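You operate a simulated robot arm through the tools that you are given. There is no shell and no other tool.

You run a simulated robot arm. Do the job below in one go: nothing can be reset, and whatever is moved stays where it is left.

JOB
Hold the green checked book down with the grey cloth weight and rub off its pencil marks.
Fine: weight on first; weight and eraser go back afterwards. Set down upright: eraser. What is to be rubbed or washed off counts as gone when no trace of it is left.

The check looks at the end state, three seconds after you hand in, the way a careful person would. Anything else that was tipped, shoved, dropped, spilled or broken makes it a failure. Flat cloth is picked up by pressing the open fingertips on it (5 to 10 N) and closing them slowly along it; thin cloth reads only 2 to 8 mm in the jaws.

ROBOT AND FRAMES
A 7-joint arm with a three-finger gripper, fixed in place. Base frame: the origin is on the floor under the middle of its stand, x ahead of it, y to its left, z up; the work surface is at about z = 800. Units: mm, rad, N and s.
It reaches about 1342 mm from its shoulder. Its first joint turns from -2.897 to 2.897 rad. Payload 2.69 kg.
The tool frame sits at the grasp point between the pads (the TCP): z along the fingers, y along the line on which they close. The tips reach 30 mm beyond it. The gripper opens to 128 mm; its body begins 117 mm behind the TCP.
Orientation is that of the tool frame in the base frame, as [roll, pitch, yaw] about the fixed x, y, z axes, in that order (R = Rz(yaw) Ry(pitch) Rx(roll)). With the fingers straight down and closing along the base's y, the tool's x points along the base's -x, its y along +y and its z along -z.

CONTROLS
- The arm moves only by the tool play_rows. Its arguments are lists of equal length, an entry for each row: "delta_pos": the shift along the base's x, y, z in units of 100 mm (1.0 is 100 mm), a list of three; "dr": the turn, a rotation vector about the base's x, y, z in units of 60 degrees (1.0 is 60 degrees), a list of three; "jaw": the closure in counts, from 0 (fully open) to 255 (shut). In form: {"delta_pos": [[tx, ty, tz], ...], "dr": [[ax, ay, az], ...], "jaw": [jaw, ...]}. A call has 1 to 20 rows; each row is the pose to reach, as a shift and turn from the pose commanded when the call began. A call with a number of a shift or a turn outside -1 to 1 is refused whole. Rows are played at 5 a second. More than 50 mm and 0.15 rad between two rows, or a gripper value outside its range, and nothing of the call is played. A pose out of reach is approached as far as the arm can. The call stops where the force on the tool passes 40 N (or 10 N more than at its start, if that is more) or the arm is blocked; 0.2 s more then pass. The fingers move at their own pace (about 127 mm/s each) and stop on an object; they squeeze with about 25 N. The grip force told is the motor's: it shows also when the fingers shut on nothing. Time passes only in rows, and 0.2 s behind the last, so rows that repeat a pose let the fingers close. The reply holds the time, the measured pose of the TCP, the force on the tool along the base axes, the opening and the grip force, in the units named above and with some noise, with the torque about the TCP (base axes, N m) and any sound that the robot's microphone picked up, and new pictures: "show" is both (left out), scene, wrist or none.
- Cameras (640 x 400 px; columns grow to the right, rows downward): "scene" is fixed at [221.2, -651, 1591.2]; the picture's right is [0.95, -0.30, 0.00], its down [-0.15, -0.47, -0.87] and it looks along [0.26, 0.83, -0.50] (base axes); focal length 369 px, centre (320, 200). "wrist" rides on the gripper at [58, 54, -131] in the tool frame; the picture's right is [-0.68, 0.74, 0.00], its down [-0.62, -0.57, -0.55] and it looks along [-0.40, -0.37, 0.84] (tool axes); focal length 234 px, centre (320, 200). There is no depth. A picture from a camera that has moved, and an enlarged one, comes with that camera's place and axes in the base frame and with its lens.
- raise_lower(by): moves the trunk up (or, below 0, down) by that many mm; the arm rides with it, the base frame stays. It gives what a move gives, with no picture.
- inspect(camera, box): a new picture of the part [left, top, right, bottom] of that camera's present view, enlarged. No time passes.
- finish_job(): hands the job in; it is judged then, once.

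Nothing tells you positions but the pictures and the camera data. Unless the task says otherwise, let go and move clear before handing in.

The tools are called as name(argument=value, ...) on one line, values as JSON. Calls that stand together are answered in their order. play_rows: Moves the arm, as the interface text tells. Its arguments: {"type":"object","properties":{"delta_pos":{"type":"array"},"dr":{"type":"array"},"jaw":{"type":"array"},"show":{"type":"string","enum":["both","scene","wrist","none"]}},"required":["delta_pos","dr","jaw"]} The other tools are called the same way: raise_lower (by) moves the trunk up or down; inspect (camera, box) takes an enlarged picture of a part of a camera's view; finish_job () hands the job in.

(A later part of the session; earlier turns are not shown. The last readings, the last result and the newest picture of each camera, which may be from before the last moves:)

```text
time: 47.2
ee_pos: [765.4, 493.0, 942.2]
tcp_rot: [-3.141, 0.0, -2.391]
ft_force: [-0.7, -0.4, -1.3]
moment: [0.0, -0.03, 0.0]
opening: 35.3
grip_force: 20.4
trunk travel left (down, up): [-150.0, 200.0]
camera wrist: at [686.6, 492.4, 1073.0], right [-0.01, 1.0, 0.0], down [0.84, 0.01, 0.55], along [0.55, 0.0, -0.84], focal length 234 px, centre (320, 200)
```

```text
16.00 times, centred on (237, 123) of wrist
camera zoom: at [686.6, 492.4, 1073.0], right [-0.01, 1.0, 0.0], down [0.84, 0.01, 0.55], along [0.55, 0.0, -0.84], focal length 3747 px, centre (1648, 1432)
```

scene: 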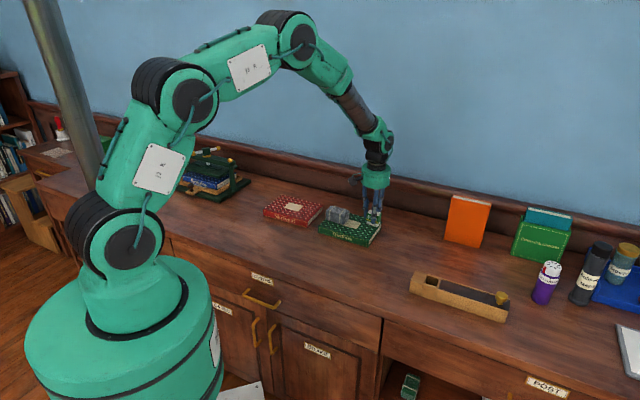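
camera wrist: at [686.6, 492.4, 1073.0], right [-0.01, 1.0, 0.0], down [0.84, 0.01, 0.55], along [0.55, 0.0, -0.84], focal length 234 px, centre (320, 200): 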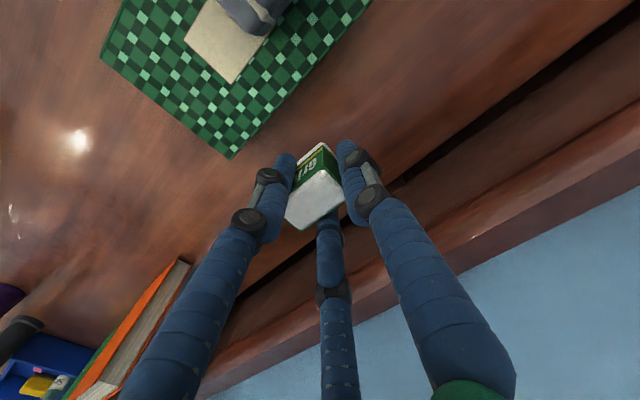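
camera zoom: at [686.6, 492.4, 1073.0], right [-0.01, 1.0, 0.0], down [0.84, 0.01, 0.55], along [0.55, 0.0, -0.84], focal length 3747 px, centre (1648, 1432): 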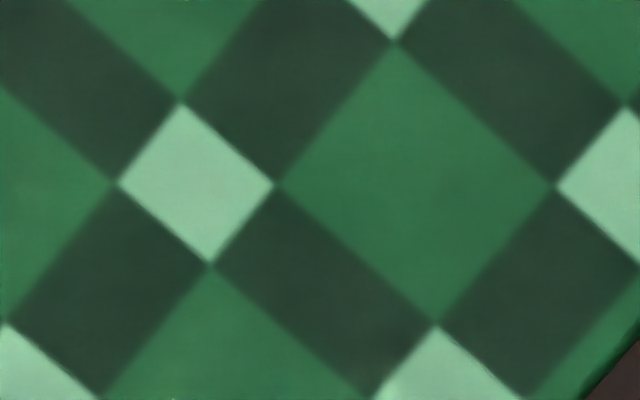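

There is one tiny speck about 45 mm in from the edge; it may be an imaging artefact. I'll check it from another viewpoint before giving up the eraser.

play_rows(delta_pos=[[0.1, -0.1, 0.2], [0.2, -0.2, 0.4], [0.3, -0.25, 0.4], [0.3, -0.25, 0.4]], dr=[[0, 0, 0], [0, 0, 0], [0, 0, 0], [0, 0, 0]], jaw=[240, 240, 240, 240], show="wrist")

inspect(camera="wrist", box=[120, 10, 280, 150])

```text
time: 48.2
ee_pos: [794.8, 467.1, 981.7]
tcp_rot: [3.141, 0.0, -2.392]
ft_force: [0.0, -0.6, -2.1]
moment: [-0.01, 0.0, 0.03]
opening: 35.5
grip_force: 20.3
trunk travel left (down, up): [-150.0, 200.0]
camera wrist: at [715.4, 466.1, 1112.4], right [-0.01, 1.0, 0.0], down [0.84, 0.01, 0.55], along [0.55, 0.0, -0.84], focal length 234 px, centre (320, 200)
```

wrist: 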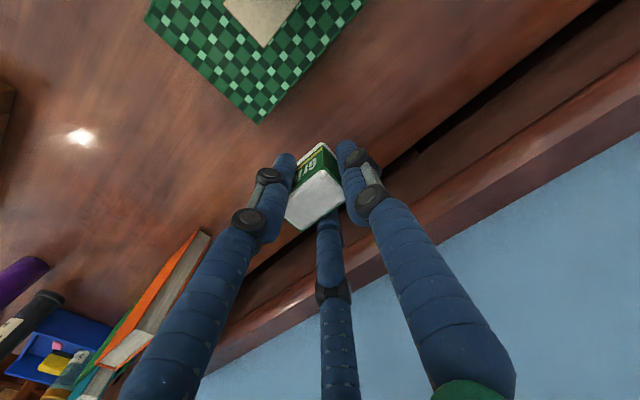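

```text
2.86 times, centred on (200, 80) of wrist
camera zoom: at [715.4, 466.1, 1112.4], right [-0.01, 1.0, 0.0], down [0.84, 0.01, 0.55], along [0.55, 0.0, -0.84], focal length 669 px, centre (663, 543)
```

zoom: 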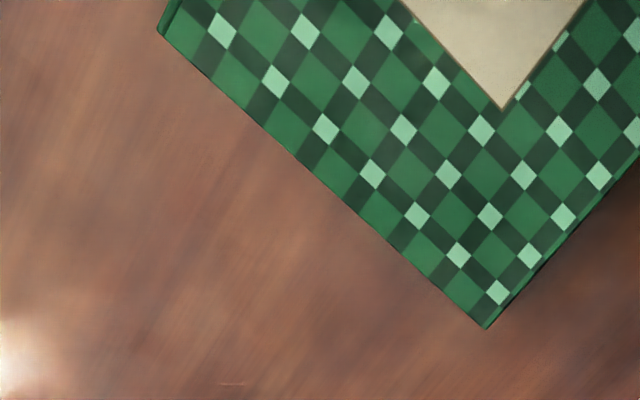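

inspect(camera="wrist", box=[215, 40, 275, 85])

inspect(camera="wrist", box=[150, 5, 215, 55])

inspect(camera="wrist", box=[185, 20, 245, 65])

inspect(camera="wrist", box=[205, 60, 275, 125])

```text
8.89 times, centred on (245, 62) of wrist
camera zoom: at [715.4, 466.1, 1112.4], right [-0.01, 1.0, 0.0], down [0.84, 0.01, 0.55], along [0.55, 0.0, -0.84], focal length 2082 px, centre (987, 1422)
```

zoom: 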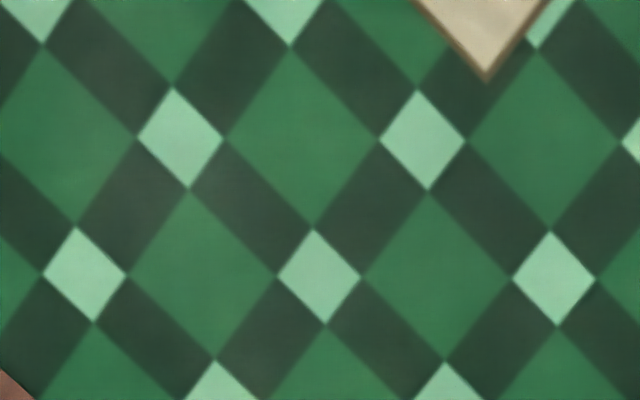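

```text
8.00 times, centred on (182, 30) of wrist
camera zoom: at [715.4, 466.1, 1112.4], right [-0.01, 1.0, 0.0], down [0.84, 0.01, 0.55], along [0.55, 0.0, -0.84], focal length 1873 px, centre (1420, 1560)
```

zoom: 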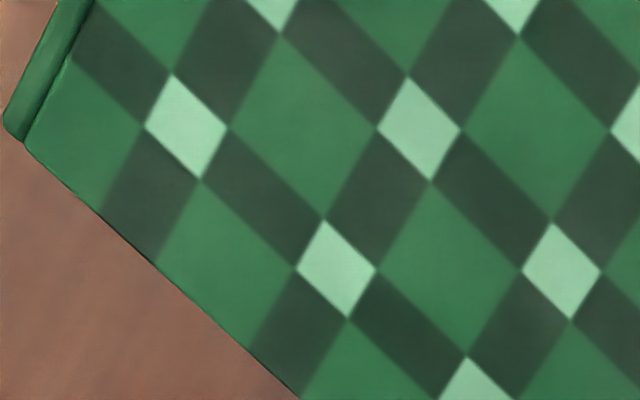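

```text
8.89 times, centred on (215, 42) of wrist
camera zoom: at [715.4, 466.1, 1112.4], right [-0.01, 1.0, 0.0], down [0.84, 0.01, 0.55], along [0.55, 0.0, -0.84], focal length 2082 px, centre (1253, 1600)
```

zoom: 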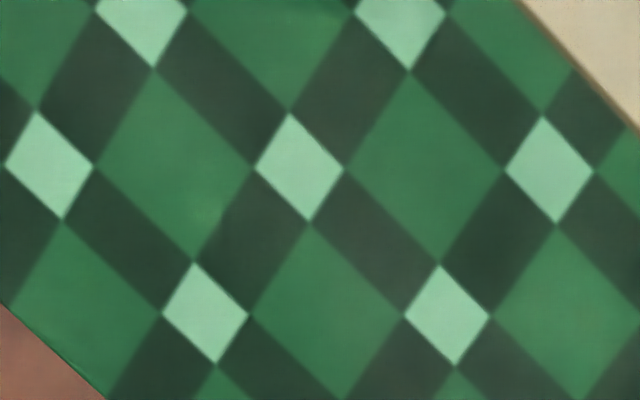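

```text
6.15 times, centred on (240, 92) of wrist
camera zoom: at [715.4, 466.1, 1112.4], right [-0.01, 1.0, 0.0], down [0.84, 0.01, 0.55], along [0.55, 0.0, -0.84], focal length 1441 px, centre (812, 862)
```

zoom: 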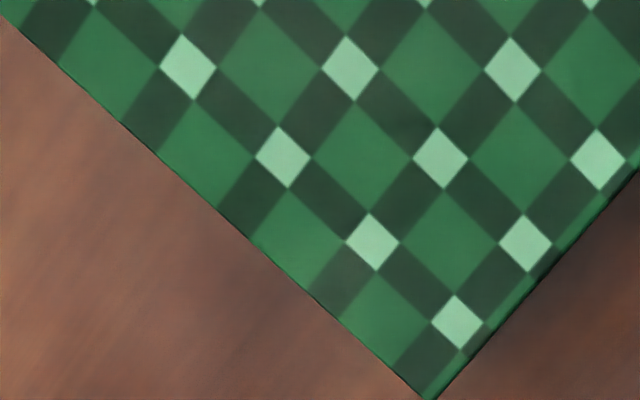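

The suspected speck isn't there from this angle, so the cover is clean. Next I check how the eraser sits in the fingers before putting it back.

inspect(camera="wrist", box=[250, 90, 390, 230])

inspect(camera="scene", box=[345, 150, 415, 220])

```text
2.86 times, centred on (320, 160) of wrist
camera zoom: at [715.4, 466.1, 1112.4], right [-0.01, 1.0, 0.0], down [0.84, 0.01, 0.55], along [0.55, 0.0, -0.84], focal length 669 px, centre (320, 314)
```

zoom: 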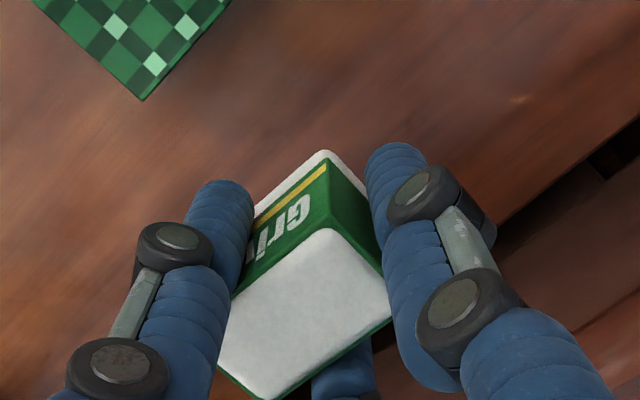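

```text
5.71 times, centred on (380, 185) of scene
camera zoom: at [221.2, -651.0, 1591.2], right [0.95, -0.3, 0.0], down [-0.15, -0.47, -0.87], along [0.26, 0.83, -0.5], focal length 2110 px, centre (-23, 286)
```

zoom: 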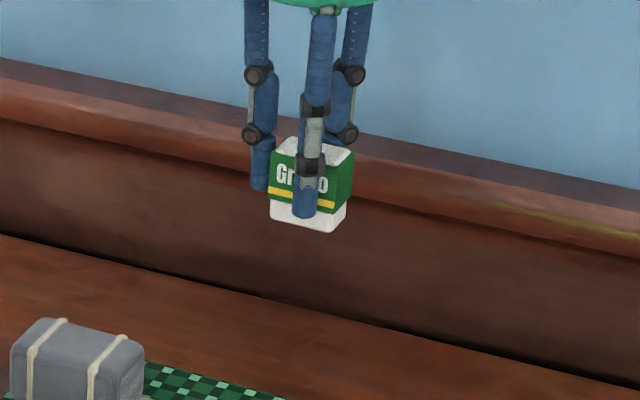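

inspect(camera="wrist", box=[270, 130, 370, 240])

inspect(camera="scene", box=[370, 170, 400, 195])

```text
3.64 times, centred on (320, 185) of wrist
camera zoom: at [715.4, 466.1, 1112.4], right [-0.01, 1.0, 0.0], down [0.84, 0.01, 0.55], along [0.55, 0.0, -0.84], focal length 852 px, centre (320, 254)
```

zoom: 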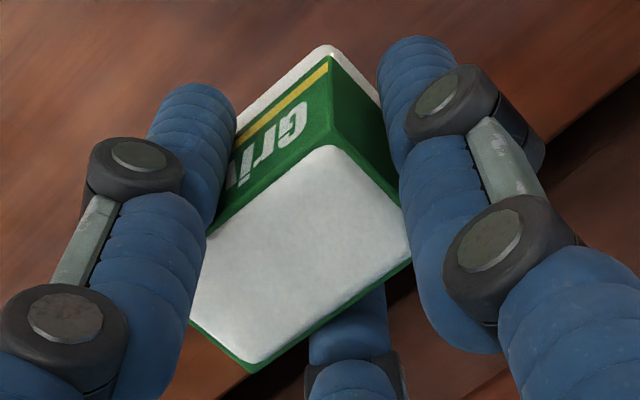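

```text
16.00 times, centred on (385, 182) of scene
camera zoom: at [221.2, -651.0, 1591.2], right [0.95, -0.3, 0.0], down [-0.15, -0.47, -0.87], along [0.26, 0.83, -0.5], focal length 5908 px, centre (-720, 480)
```

zoom: 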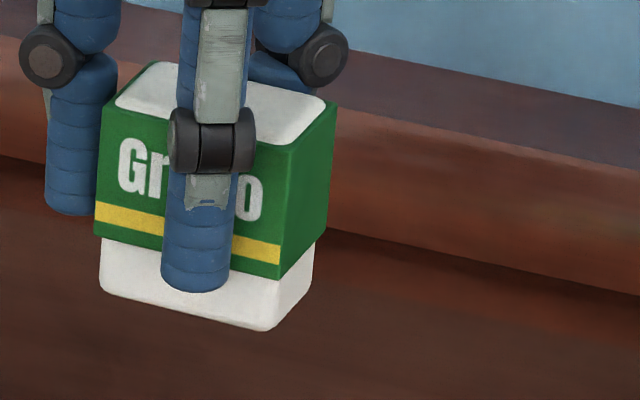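

The eraser is still upright, shifted about 5 mm lengthwise and 2–3 mm upward in the fingers; I'll allow for that. Moving over its original spot and lowering.

play_rows(delta_pos=[[-0.1, 0.25, 0], [-0.2, 0.5, 0], [-0.31, 0.705, -0.1], [-0.31, 0.705, -0.4], [-0.31, 0.705, -0.7], [-0.31, 0.705, -0.95], [-0.31, 0.705, -1.0]], dr=[[0, 0, 0], [0, 0, 0], [0, 0, 0], [0, 0, 0], [0, 0, 0], [0, 0, 0], [0, 0, 0]], jaw=[240, 240, 240, 240, 240, 240, 240], show="wrist")

inspect(camera="scene", box=[345, 190, 385, 215])

```text
time: 49.8
ee_pos: [765.3, 538.8, 882.4]
tcp_rot: [-3.141, 0.001, -2.392]
ft_force: [0.2, -0.3, -1.2]
moment: [0.03, 0.01, -0.01]
opening: 35.3
grip_force: 20.9
trunk travel left (down, up): [-150.0, 200.0]
camera wrist: at [685.9, 537.7, 1013.6], right [-0.01, 1.0, 0.0], down [0.84, 0.01, 0.55], along [0.55, 0.0, -0.84], focal length 234 px, centre (320, 200)
```

wrist: 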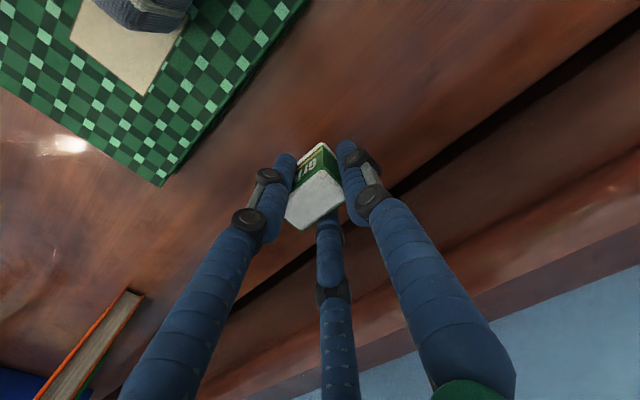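

```text
16.00 times, centred on (365, 202) of scene
camera zoom: at [221.2, -651.0, 1591.2], right [0.95, -0.3, 0.0], down [-0.15, -0.47, -0.87], along [0.26, 0.83, -0.5], focal length 5908 px, centre (-400, 160)
```

zoom: 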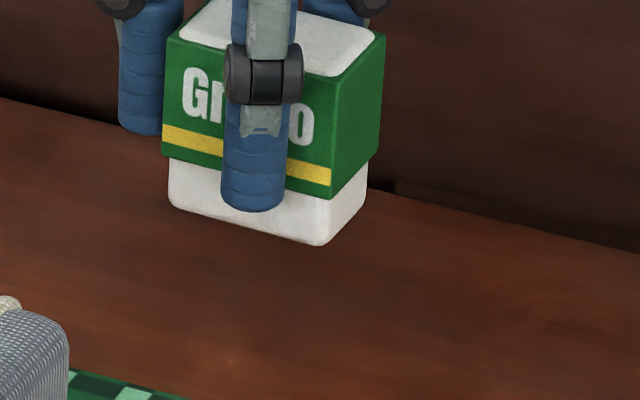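

It's directly above its old spot. Lowering further, then feeling for the desk.

play_rows(delta_pos=[[0, 0, -0.12], [0, 0, -0.24], [0, 0, -0.3], [0, 0, -0.31]], dr=[[0, 0, 0], [0, 0, 0], [0, 0, 0], [0, 0, 0]], jaw=[240, 240, 240, 240], show="none")

inspect(camera="scene", box=[345, 190, 385, 215])

inspect(camera="wrist", box=[270, 130, 370, 240])

```text
time: 50.8
ee_pos: [765.1, 537.8, 851.7]
tcp_rot: [-3.141, 0.0, -2.391]
ft_force: [0.1, -0.9, -0.4]
moment: [0.0, 0.03, 0.03]
opening: 35.8
grip_force: 20.6
trunk travel left (down, up): [-150.0, 200.0]
```

```text
16.00 times, centred on (365, 202) of scene
camera zoom: at [221.2, -651.0, 1591.2], right [0.95, -0.3, 0.0], down [-0.15, -0.47, -0.87], along [0.26, 0.83, -0.5], focal length 5908 px, centre (-400, 160)
```

zoom: 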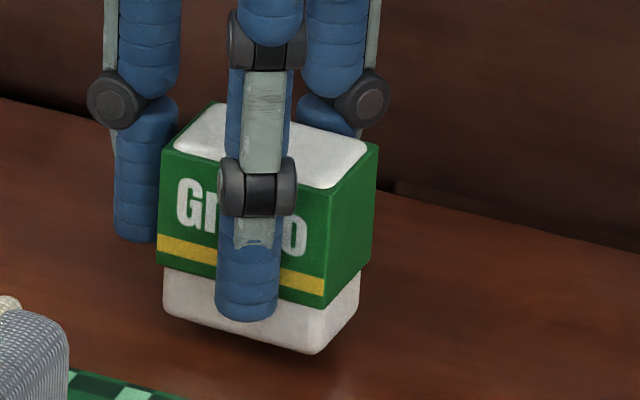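

```text
3.64 times, centred on (320, 185) of wrist
camera zoom: at [685.8, 537.2, 981.9], right [-0.01, 1.0, 0.0], down [0.84, 0.01, 0.55], along [0.55, 0.0, -0.84], focal length 852 px, centre (320, 254)
```

zoom: 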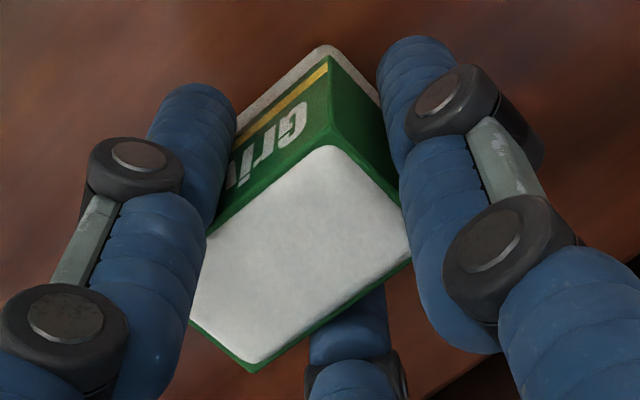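

Nearly down. Small steps to find contact.

play_rows(delta_pos=[[0, 0, -0.015], [0, 0, -0.03], [0, 0, -0.03]], dr=[[0, 0, 0], [0, 0, 0], [0, 0, 0]], jaw=[240, 240, 240], show="none")

```text
time: 51.6
ee_pos: [764.2, 537.7, 848.9]
tcp_rot: [3.14, -0.001, -2.392]
ft_force: [-0.4, 0.3, -1.0]
moment: [-0.03, 0.04, 0.01]
opening: 35.7
grip_force: 20.7
trunk travel left (down, up): [-150.0, 200.0]
```

play_rows(delta_pos=[[0.01, -0.005, 0], [0.02, -0.01, -0.01], [0.02, -0.01, -0.02], [0.02, -0.01, -0.02]], dr=[[0, 0, 0], [0, 0, 0], [0, 0, 0], [0, 0, 0]], jaw=[240, 240, 240, 240], show="none")

inspect(camera="scene", box=[345, 190, 385, 215])

```text
time: 52.6
ee_pos: [767.2, 536.5, 846.4]
tcp_rot: [3.141, 0.0, -2.391]
ft_force: [-0.5, 0.3, -1.2]
moment: [0.01, -0.02, -0.03]
opening: 35.5
grip_force: 20.9
trunk travel left (down, up): [-150.0, 200.0]
```

```text
16.00 times, centred on (365, 202) of scene
camera zoom: at [221.2, -651.0, 1591.2], right [0.95, -0.3, 0.0], down [-0.15, -0.47, -0.87], along [0.26, 0.83, -0.5], focal length 5908 px, centre (-400, 160)
```

zoom: 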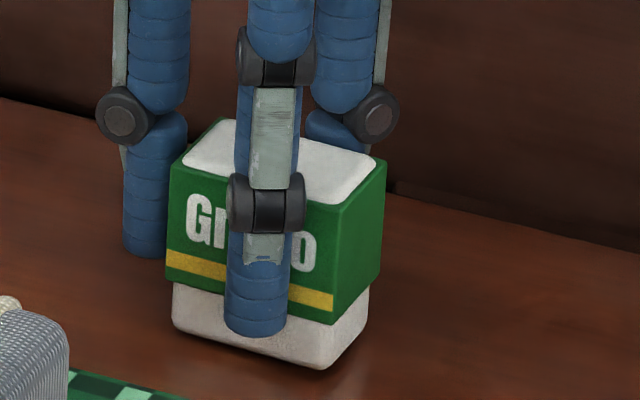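

About 2–3 mm still to go, and it now lines up with the original picture.

play_rows(delta_pos=[[0, 0, -0.01], [0, 0, -0.018], [0, 0, -0.018]], dr=[[0, 0, 0], [0, 0, 0], [0, 0, 0]], jaw=[240, 240, 240], show="none")

```text
time: 53.4
ee_pos: [766.6, 537.5, 845.5]
tcp_rot: [-3.141, 0.001, -2.392]
ft_force: [-0.8, 0.4, 0.3]
moment: [0.0, -0.01, 0.01]
opening: 35.6
grip_force: 21.2
trunk travel left (down, up): [-150.0, 200.0]
```

play_rows(delta_pos=[[0, 0, -0.01], [0, 0, -0.01]], dr=[[0, 0, 0], [0, 0, 0]], jaw=[240, 240], show="none")

inspect(camera="scene", box=[345, 190, 385, 215])

```text
time: 54.0
ee_pos: [767.2, 536.0, 845.5]
tcp_rot: [3.14, 0.001, -2.391]
ft_force: [-1.5, -0.7, 4.4]
moment: [0.01, 0.1, 0.0]
opening: 35.4
grip_force: 20.8
trunk travel left (down, up): [-150.0, 200.0]
```

```text
16.00 times, centred on (365, 202) of scene
camera zoom: at [221.2, -651.0, 1591.2], right [0.95, -0.3, 0.0], down [-0.15, -0.47, -0.87], along [0.26, 0.83, -0.5], focal length 5908 px, centre (-400, 160)
```

zoom: 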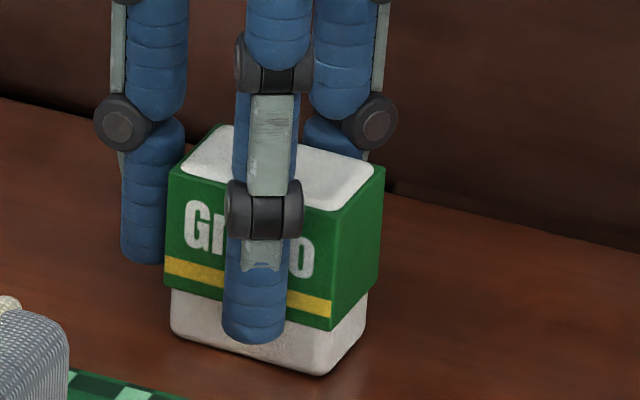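

The eraser touches the desk with about 4 N, within about a millimetre of its original picture position. Releasing gently.

play_rows(delta_pos=[[0, 0, 0.005], [0, 0, 0.005], [0, 0, 0.005], [0, 0, 0.005], [0, 0, 0.005], [0, 0, 0.005]], dr=[[0, 0, 0], [0, 0, 0], [0, 0, 0], [0, 0, 0], [0, 0, 0], [0, 0, 0]], jaw=[190, 180, 165, 145, 125, 110], show="wrist")

inspect(camera="scene", box=[345, 190, 385, 215])

inspect(camera="wrist", box=[240, 110, 400, 240])

```text
time: 55.4
ee_pos: [767.2, 537.0, 843.8]
tcp_rot: [-3.142, 0.001, -2.39]
ft_force: [1.2, 0.3, 0.7]
moment: [0.0, -0.06, -0.02]
opening: 72.8
grip_force: 0.1
trunk travel left (down, up): [-150.0, 200.0]
camera wrist: at [687.5, 536.5, 975.2], right [-0.01, 1.0, 0.0], down [0.84, 0.01, 0.55], along [0.55, 0.0, -0.84], focal length 234 px, centre (320, 200)
```

wrist: 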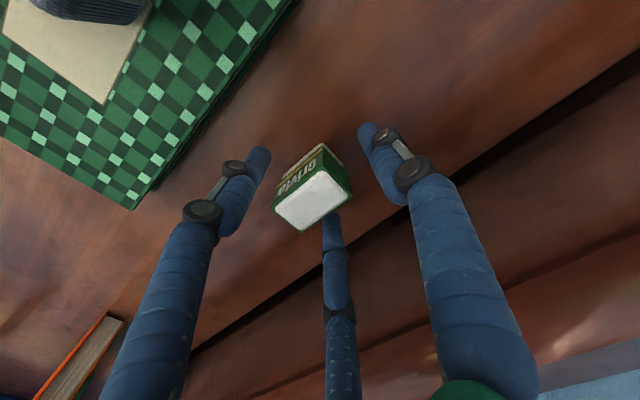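

```text
16.00 times, centred on (365, 202) of scene
camera zoom: at [221.2, -651.0, 1591.2], right [0.95, -0.3, 0.0], down [-0.15, -0.47, -0.87], along [0.26, 0.83, -0.5], focal length 5908 px, centre (-400, 160)
```

zoom: 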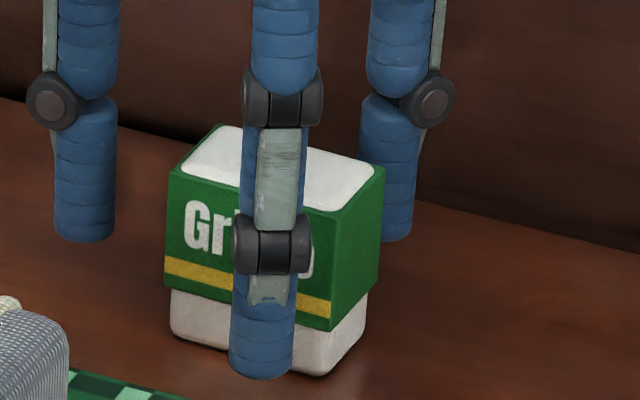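

```text
3.08 times, centred on (320, 175) of wrist
camera zoom: at [687.5, 536.5, 975.2], right [-0.01, 1.0, 0.0], down [0.84, 0.01, 0.55], along [0.55, 0.0, -0.84], focal length 720 px, centre (320, 277)
```

zoom: 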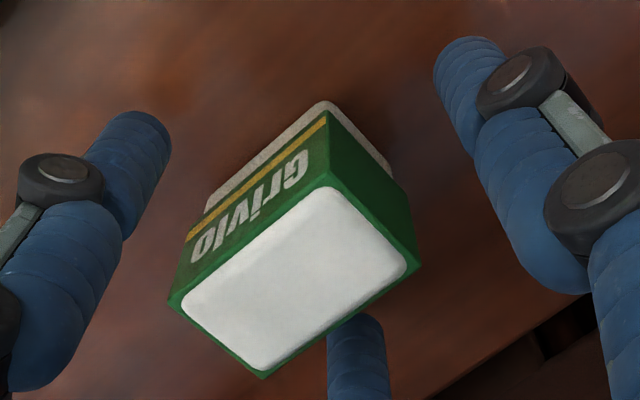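

The eraser stands upright, free of the fingers. Rising straight up, then turning back −90° and going over the weight.

play_rows(delta_pos=[[0, 0, 0.2], [0, 0, 0.5], [0, 0, 0.8], [0, 0, 1.0]], dr=[[0, 0, 0], [0, 0, 0], [0, 0, 0], [0, 0, 0]], jaw=[110, 110, 110, 110], show="none")

play_rows(delta_pos=[[-0.1, -0.05, 0.15], [-0.25, -0.13, 0.3], [-0.37, -0.2, 0.45], [-0.5, -0.27, 0.5], [-0.62, -0.34, 0.5], [-0.72, -0.42, 0.5]], dr=[[0, 0, -0.125], [0, 0, -0.25], [0, 0, -0.375], [0, 0, -0.5], [0, 0, -0.625], [0, 0, -0.75]], jaw=[110, 110, 90, 80, 60, 60], show="none")

play_rows(delta_pos=[[-0.12, -0.07, 0], [-0.25, -0.14, 0], [-0.37, -0.22, 0], [-0.5, -0.3, 0], [-0.6, -0.36, 0], [-0.7, -0.42, 0], [-0.7, -0.42, 0]], dr=[[0, 0, -0.125], [0, 0, -0.25], [0, 0, -0.375], [0, 0, -0.5], [0, 0, -0.625], [0, 0, -0.75], [0, 0, -0.75]], jaw=[60, 60, 60, 60, 60, 60, 60], show="both")

```text
time: 56.4
ee_pos: [766.5, 536.9, 945.1]
tcp_rot: [3.141, -0.001, -2.391]
ft_force: [0.5, 0.4, 0.5]
moment: [0.02, -0.02, -0.01]
opening: 73.0
grip_force: 0.1
trunk travel left (down, up): [-150.0, 200.0]
```

```text
time: 57.8
ee_pos: [695.1, 496.0, 994.8]
tcp_rot: [3.141, 0.001, 3.106]
ft_force: [1.3, 0.7, 0.0]
moment: [0.01, 0.04, -0.01]
opening: 98.0
grip_force: 0.1
trunk travel left (down, up): [-150.0, 200.0]
```

```text
time: 59.4
ee_pos: [623.6, 453.2, 994.2]
tcp_rot: [-3.141, -0.001, 2.319]
ft_force: [0.0, -0.6, -1.4]
moment: [-0.01, -0.03, -0.03]
opening: 98.0
grip_force: 0.0
trunk travel left (down, up): [-150.0, 200.0]
camera wrist: at [623.5, 532.7, 1124.6], right [1.0, 0.01, 0.0], down [0.01, -0.84, 0.55], along [0.0, -0.55, -0.84], focal length 234 px, centre (320, 200)
```

scene: 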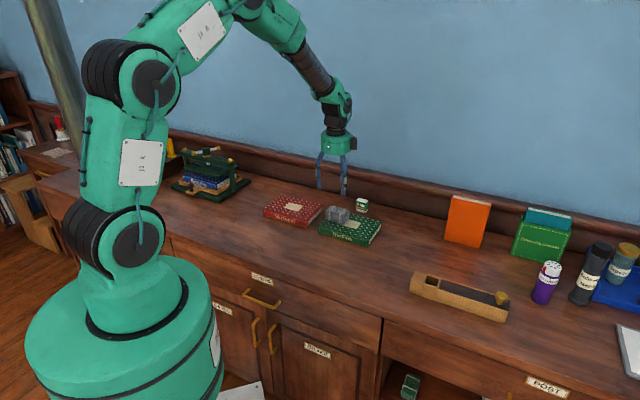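
wrist: 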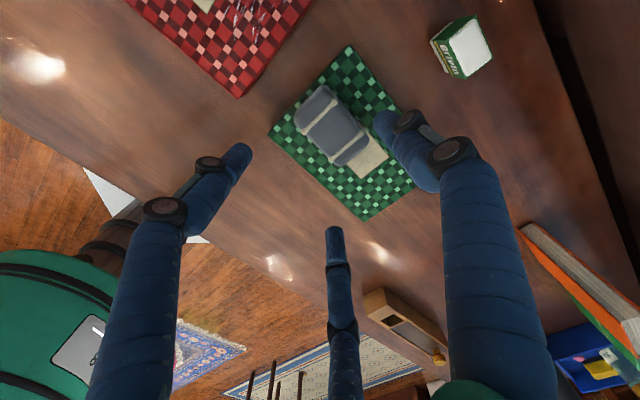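

Good view of the book and weight. I'll enlarge to locate the weight and recheck the cover from this side.

inspect(camera="wrist", box=[260, 40, 420, 225])

inspect(camera="wrist", box=[325, 135, 420, 225])

inspect(camera="wrist", box=[290, 75, 375, 170])

inspect(camera="wrist", box=[420, 0, 510, 90])

```text
2.16 times, centred on (340, 132) of wrist
camera zoom: at [623.5, 532.7, 1124.6], right [1.0, 0.01, 0.0], down [0.01, -0.84, 0.55], along [0.0, -0.55, -0.84], focal length 506 px, centre (277, 346)
```

zoom: 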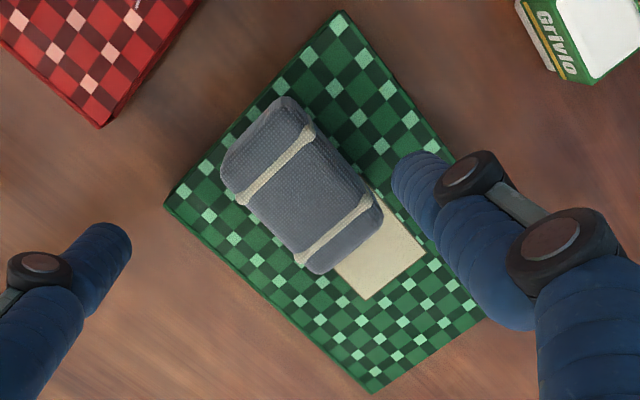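

```text
4.44 times, centred on (372, 180) of wrist
camera zoom: at [623.5, 532.7, 1124.6], right [1.0, 0.01, 0.0], down [0.01, -0.84, 0.55], along [0.0, -0.55, -0.84], focal length 1041 px, centre (87, 289)
```

zoom: 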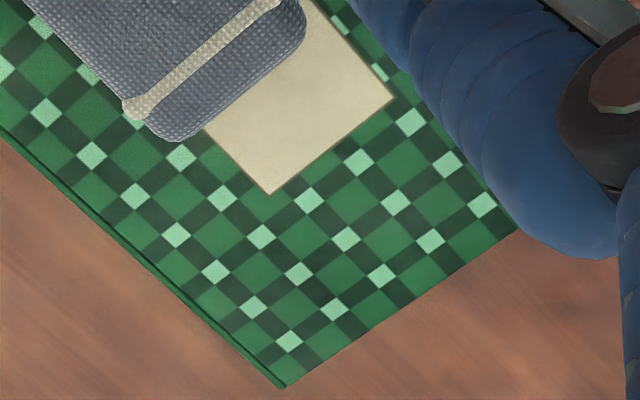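

```text
4.21 times, centred on (332, 122) of wrist
camera zoom: at [623.5, 532.7, 1124.6], right [1.0, 0.01, 0.0], down [0.01, -0.84, 0.55], along [0.0, -0.55, -0.84], focal length 986 px, centre (267, 526)
```

zoom: 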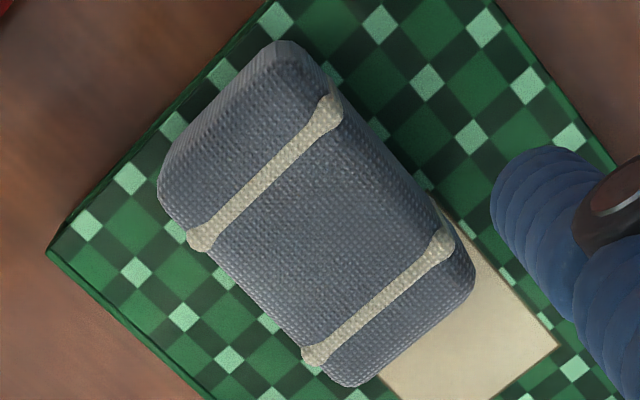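

```text
4.44 times, centred on (465, 45) of wrist
camera zoom: at [623.5, 532.7, 1124.6], right [1.0, 0.01, 0.0], down [0.01, -0.84, 0.55], along [0.0, -0.55, -0.84], focal length 1041 px, centre (-324, 889)
```

zoom: 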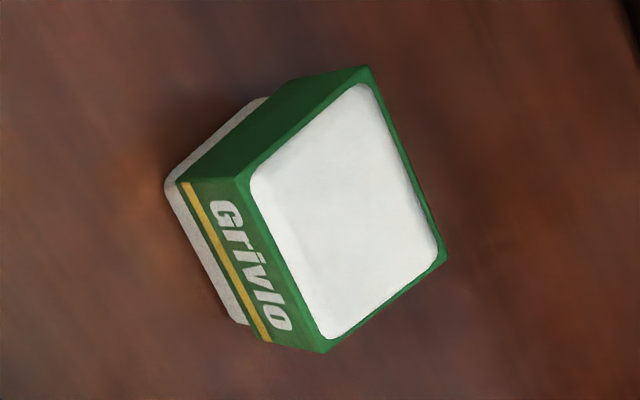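

The cover is clean and the weight sits exactly where I put it (centre ≈ (637, 456)). Coming down to grasp it again.

play_rows(delta_pos=[[0.059, -0.046, -0.2], [0.059, -0.046, -0.5], [0.059, -0.046, -0.8], [0.059, -0.046, -1.0], [0.059, -0.046, -1.0]], dr=[[0, 0, 0], [0, 0, 0], [0, 0, 0], [0, 0, 0], [0, 0, 0]], jaw=[36, 36, 36, 36, 36], show="wrist")

inspect(camera="scene", box=[300, 160, 380, 240])

```text
time: 60.6
ee_pos: [630.9, 448.1, 893.2]
tcp_rot: [-3.141, 0.001, 2.322]
ft_force: [0.4, 0.0, 0.2]
moment: [-0.01, 0.03, -0.02]
opening: 110.3
grip_force: 0.0
trunk travel left (down, up): [-150.0, 200.0]
camera wrist: at [631.1, 527.3, 1023.7], right [1.0, 0.01, 0.0], down [0.01, -0.84, 0.55], along [0.0, -0.55, -0.84], focal length 234 px, centre (320, 200)
```

wrist: 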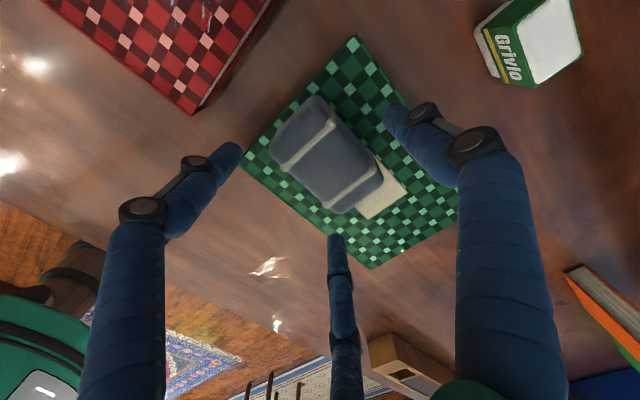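

```text
5.00 times, centred on (340, 200) of scene
camera zoom: at [221.2, -651.0, 1591.2], right [0.95, -0.3, 0.0], down [-0.15, -0.47, -0.87], along [0.26, 0.83, -0.5], focal length 1846 px, centre (220, 200)
```

zoom: 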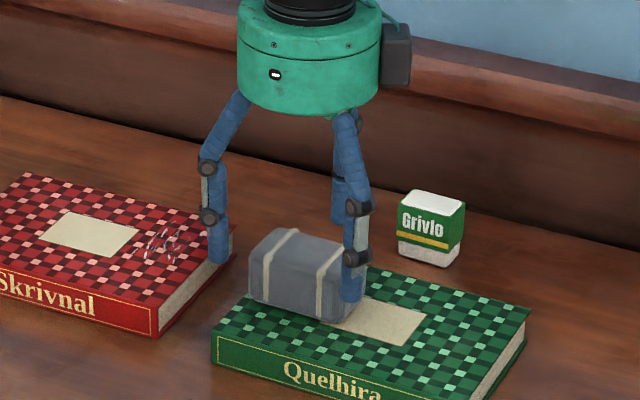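

Aligned. Down the last 20 mm and close in steps.

play_rows(delta_pos=[[-0.015, 0.008, -0.1], [-0.015, 0.008, -0.18], [-0.015, 0.008, -0.2], [-0.015, 0.008, -0.2], [-0.015, 0.008, -0.2], [-0.015, 0.008, -0.2], [-0.015, 0.008, -0.2], [-0.015, 0.008, -0.2], [-0.015, 0.008, -0.2], [-0.015, 0.008, -0.2], [-0.015, 0.008, -0.2], [-0.015, 0.008, -0.2]], dr=[[0, 0, 0], [0, 0, 0], [0, 0, 0], [0, 0, 0], [0, 0, 0], [0, 0, 0], [0, 0, 0], [0, 0, 0], [0, 0, 0], [0, 0, 0], [0, 0, 0], [0, 0, 0]], jaw=[36, 36, 36, 60, 80, 95, 110, 125, 140, 160, 180, 200], show="both")

inspect(camera="scene", box=[300, 160, 380, 240])

```text
time: 63.2
ee_pos: [630.2, 448.8, 874.9]
tcp_rot: [3.141, 0.001, 2.321]
ft_force: [-3.7, 0.1, 2.0]
moment: [-0.01, 0.09, -0.02]
opening: 70.9
grip_force: 24.9
trunk travel left (down, up): [-150.0, 200.0]
camera wrist: at [629.0, 528.7, 1004.9], right [1.0, 0.01, 0.0], down [0.01, -0.84, 0.55], along [0.0, -0.55, -0.84], focal length 234 px, centre (320, 200)
```

scene: 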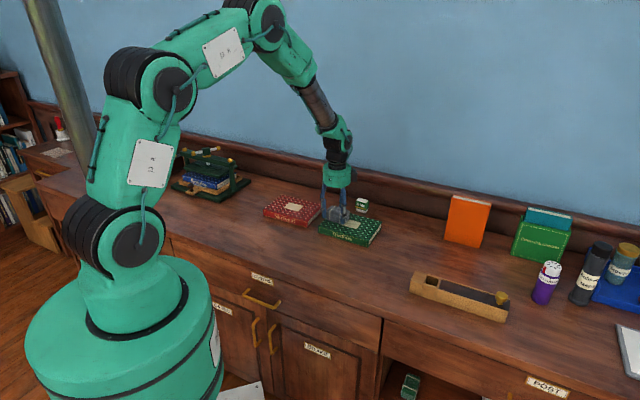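
wrist: 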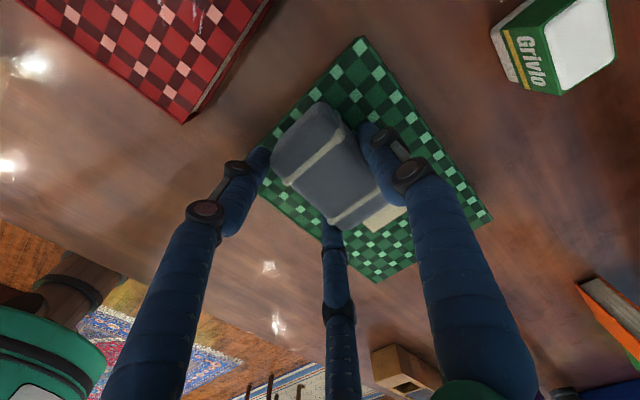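

```text
5.00 times, centred on (340, 200) of scene
camera zoom: at [221.2, -651.0, 1591.2], right [0.95, -0.3, 0.0], down [-0.15, -0.47, -0.87], along [0.26, 0.83, -0.5], focal length 1846 px, centre (220, 200)
```

zoom: 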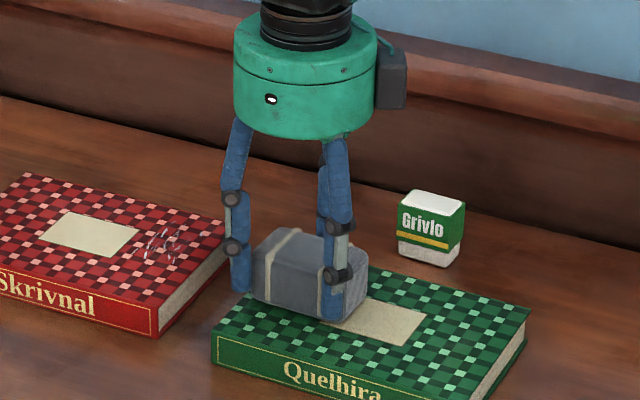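

Weight gripped at 71 mm, 25 N. Lifting straight up.

play_rows(delta_pos=[[0, 0, 0.1], [0, 0, 0.3], [0, 0, 0.55], [0, 0, 0.6]], dr=[[0, 0, 0], [0, 0, 0], [0, 0, 0], [0, 0, 0]], jaw=[200, 200, 200, 200], show="both")

inspect(camera="wrist", box=[250, 85, 410, 245])

inspect(camera="scene", box=[290, 150, 390, 250])

```text
time: 64.2
ee_pos: [628.2, 450.3, 933.9]
tcp_rot: [3.141, 0.0, 2.321]
ft_force: [0.0, -0.8, -5.2]
moment: [-0.01, 0.04, -0.03]
opening: 70.7
grip_force: 24.8
trunk travel left (down, up): [-150.0, 200.0]
camera wrist: at [628.0, 528.4, 1065.2], right [1.0, 0.01, 0.0], down [0.01, -0.84, 0.55], along [0.0, -0.55, -0.84], focal length 234 px, centre (320, 200)
```

scene: 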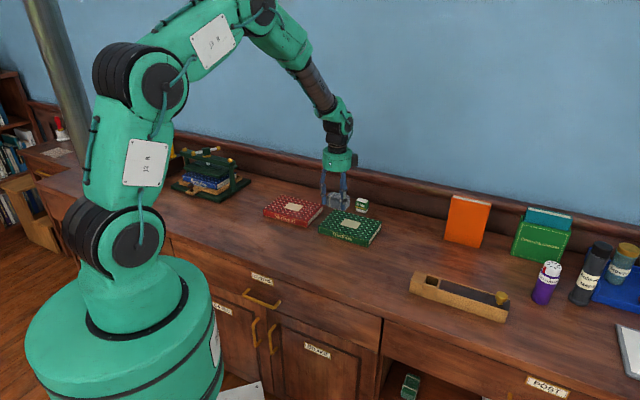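
wrist: 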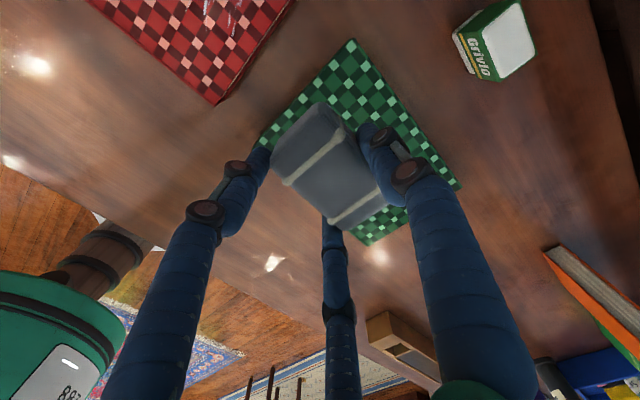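

```text
2.50 times, centred on (330, 165) of wrist
camera zoom: at [628.0, 528.4, 1065.2], right [1.0, 0.01, 0.0], down [0.01, -0.84, 0.55], along [0.0, -0.55, -0.84], focal length 585 px, centre (295, 288)
```

zoom: 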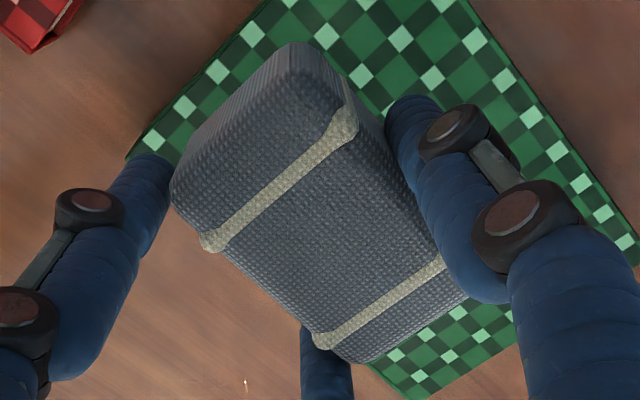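

```text
4.00 times, centred on (340, 200) of scene
camera zoom: at [221.2, -651.0, 1591.2], right [0.95, -0.3, 0.0], down [-0.15, -0.47, -0.87], along [0.26, 0.83, -0.5], focal length 1477 px, centre (240, 200)
```

zoom: 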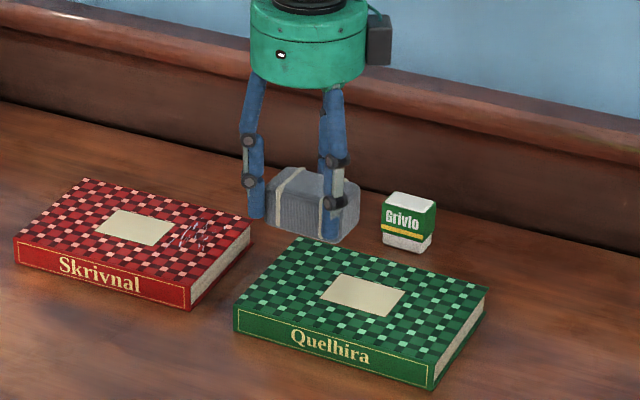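

Weight in hand is offset about (8.5, 5.6) mm from the TCP — practically the same as at the first grasp — so it goes back with the TCP at about (628, 674). Carrying it back in +y.

play_rows(delta_pos=[[0, 0.3, 0], [0, 0.6, 0], [0, 0.9, 0], [0, 1.0, 0]], dr=[[0, 0, 0], [0, 0, 0], [0, 0, 0], [0, 0, 0]], jaw=[200, 200, 200, 200], show="none")

play_rows(delta_pos=[[0, 0.3, 0], [0, 0.6, 0], [0, 0.9, 0], [0, 1.0, 0]], dr=[[0, 0, 0], [0, 0, 0], [0, 0, 0], [0, 0, 0]], jaw=[200, 200, 200, 200], show="none")

play_rows(delta_pos=[[0, 0.246, 0], [0, 0.246, -0.3], [0, 0.246, -0.6], [0, 0.246, -0.8], [0, 0.246, -0.8]], dr=[[0, 0, 0], [0, 0, 0], [0, 0, 0], [0, 0, 0], [0, 0, 0]], jaw=[200, 200, 200, 200, 200], show="both")

inspect(camera="scene", box=[300, 175, 364, 215])

```text
time: 65.2
ee_pos: [628.8, 549.7, 931.6]
tcp_rot: [-3.14, 0.0, 2.321]
ft_force: [-0.1, -0.2, -5.5]
moment: [0.0, 0.04, 0.0]
opening: 70.8
grip_force: 25.1
trunk travel left (down, up): [-150.0, 200.0]
```

```text
time: 66.2
ee_pos: [629.2, 650.3, 933.2]
tcp_rot: [-3.141, 0.0, 2.321]
ft_force: [0.5, 0.1, -5.3]
moment: [-0.02, 0.08, -0.03]
opening: 70.9
grip_force: 24.5
trunk travel left (down, up): [-150.0, 200.0]
```

```text
time: 67.4
ee_pos: [631.3, 673.9, 852.7]
tcp_rot: [3.141, 0.0, 2.322]
ft_force: [0.3, 1.3, -4.9]
moment: [-0.05, 0.06, 0.01]
opening: 70.6
grip_force: 25.8
trunk travel left (down, up): [-150.0, 200.0]
camera wrist: at [631.0, 753.4, 982.2], right [1.0, 0.01, 0.0], down [0.01, -0.84, 0.55], along [0.0, -0.55, -0.84], focal length 234 px, centre (320, 200)
```

scene: 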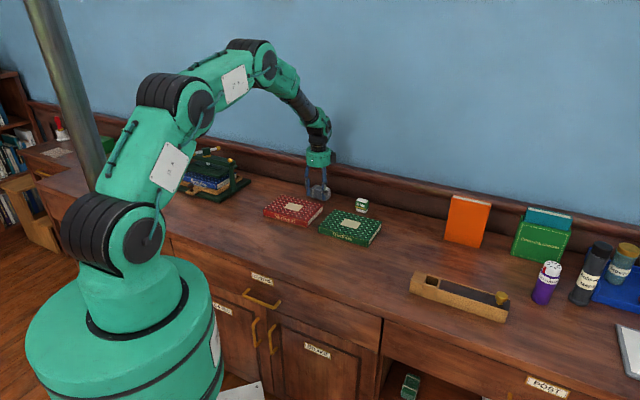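
wrist: 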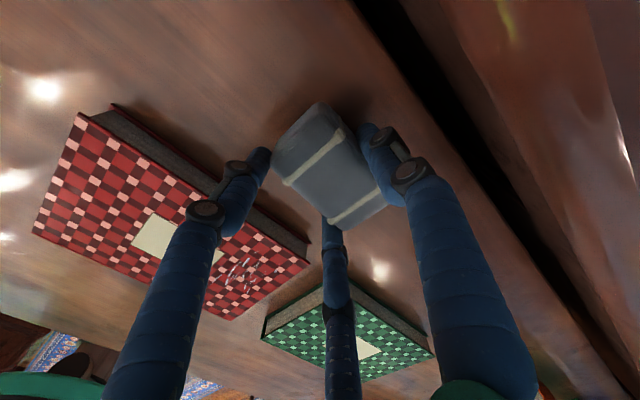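

```text
10.00 times, centred on (332, 195) of scene
camera zoom: at [221.2, -651.0, 1591.2], right [0.95, -0.3, 0.0], down [-0.15, -0.47, -0.87], along [0.26, 0.83, -0.5], focal length 3693 px, centre (200, 250)
```

zoom: 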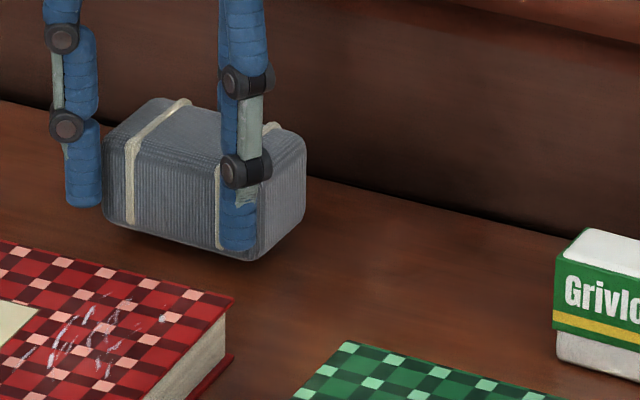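

About 8 mm above the desk and 3 mm too far right compared with the original picture. Correcting and lowering.

play_rows(delta_pos=[[-0.015, 0.003, 0], [-0.028, 0.005, -0.02], [-0.028, 0.005, -0.05], [-0.028, 0.005, -0.065], [-0.028, 0.005, -0.065]], dr=[[0, 0, 0], [0, 0, 0], [0, 0, 0], [0, 0, 0], [0, 0, 0]], jaw=[200, 200, 200, 200, 200], show="none")

inspect(camera="scene", box=[300, 175, 364, 215])

```text
time: 68.6
ee_pos: [627.2, 675.8, 847.1]
tcp_rot: [3.141, 0.0, 2.322]
ft_force: [-0.1, 0.5, -4.8]
moment: [-0.04, 0.04, -0.01]
opening: 70.7
grip_force: 25.7
trunk travel left (down, up): [-150.0, 200.0]
```

```text
10.00 times, centred on (332, 195) of scene
camera zoom: at [221.2, -651.0, 1591.2], right [0.95, -0.3, 0.0], down [-0.15, -0.47, -0.87], along [0.26, 0.83, -0.5], focal length 3693 px, centre (200, 250)
```

zoom: 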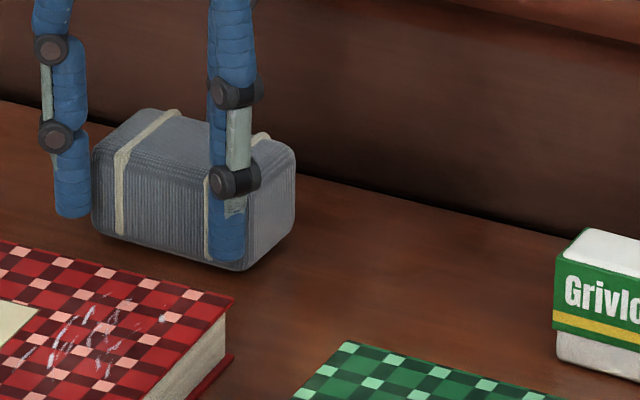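

Nearly there; 1 mm back to the right and small steps down to contact.

play_rows(delta_pos=[[0.01, -0.003, -0.01], [0.012, -0.004, -0.02], [0.012, -0.004, -0.02]], dr=[[0, 0, 0], [0, 0, 0], [0, 0, 0]], jaw=[200, 200, 200], show="none")

play_rows(delta_pos=[[0, 0, -0.01], [0, 0, -0.01]], dr=[[0, 0, 0], [0, 0, 0]], jaw=[200, 200], show="none")

inspect(camera="scene", box=[300, 175, 364, 215])

```text
time: 69.4
ee_pos: [628.0, 674.9, 845.1]
tcp_rot: [-3.141, 0.001, 2.321]
ft_force: [-0.9, 0.0, -5.5]
moment: [-0.02, 0.04, 0.04]
opening: 70.5
grip_force: 25.4
trunk travel left (down, up): [-150.0, 200.0]
```

```text
time: 70.0
ee_pos: [626.9, 674.0, 845.0]
tcp_rot: [-3.14, 0.0, 2.321]
ft_force: [-0.6, 0.7, -3.2]
moment: [-0.05, -0.05, 0.0]
opening: 70.7
grip_force: 24.6
trunk travel left (down, up): [-150.0, 200.0]
```

```text
10.00 times, centred on (332, 195) of scene
camera zoom: at [221.2, -651.0, 1591.2], right [0.95, -0.3, 0.0], down [-0.15, -0.47, -0.87], along [0.26, 0.83, -0.5], focal length 3693 px, centre (200, 250)
```

zoom: 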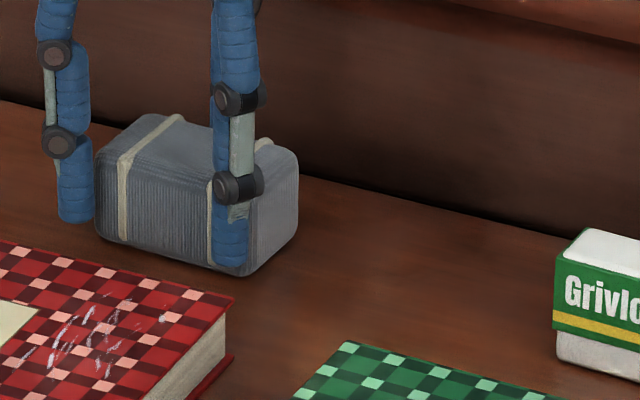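

It matches the original picture to about a pixel and is starting to rest on the desk. A touch lower, then release.

play_rows(delta_pos=[[0, 0, -0.006], [0, 0, -0.006], [0, 0, -0.006], [0, 0, -0.006], [0, 0, -0.006], [0, 0, -0.006]], dr=[[0, 0, 0], [0, 0, 0], [0, 0, 0], [0, 0, 0], [0, 0, 0], [0, 0, 0]], jaw=[200, 200, 120, 95, 70, 40], show="wrist")

inspect(camera="scene", box=[300, 175, 364, 215])

```text
time: 71.4
ee_pos: [627.9, 674.9, 846.1]
tcp_rot: [3.142, 0.0, 2.322]
ft_force: [-0.1, -0.1, 0.6]
moment: [-0.02, 0.03, 0.03]
opening: 107.7
grip_force: 0.1
trunk travel left (down, up): [-150.0, 200.0]
camera wrist: at [627.5, 753.7, 975.0], right [1.0, 0.01, 0.0], down [0.01, -0.84, 0.55], along [0.0, -0.55, -0.84], focal length 234 px, centre (320, 200)
```

wrist: 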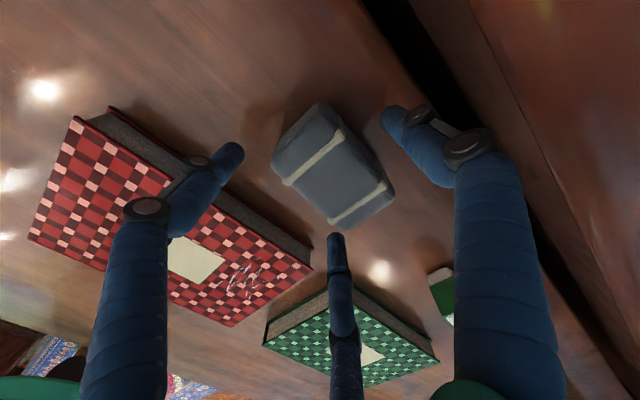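

```text
10.00 times, centred on (332, 195) of scene
camera zoom: at [221.2, -651.0, 1591.2], right [0.95, -0.3, 0.0], down [-0.15, -0.47, -0.87], along [0.26, 0.83, -0.5], focal length 3693 px, centre (200, 250)
```

zoom: 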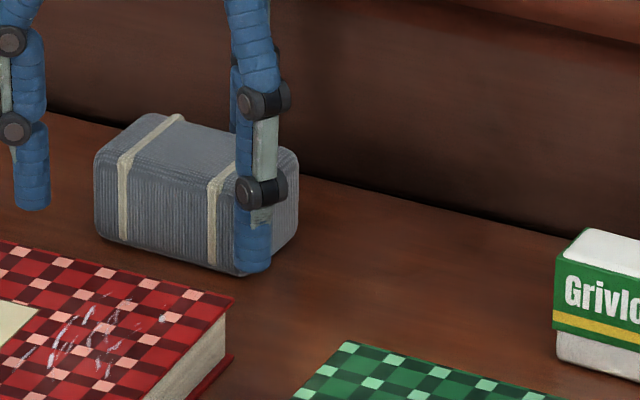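

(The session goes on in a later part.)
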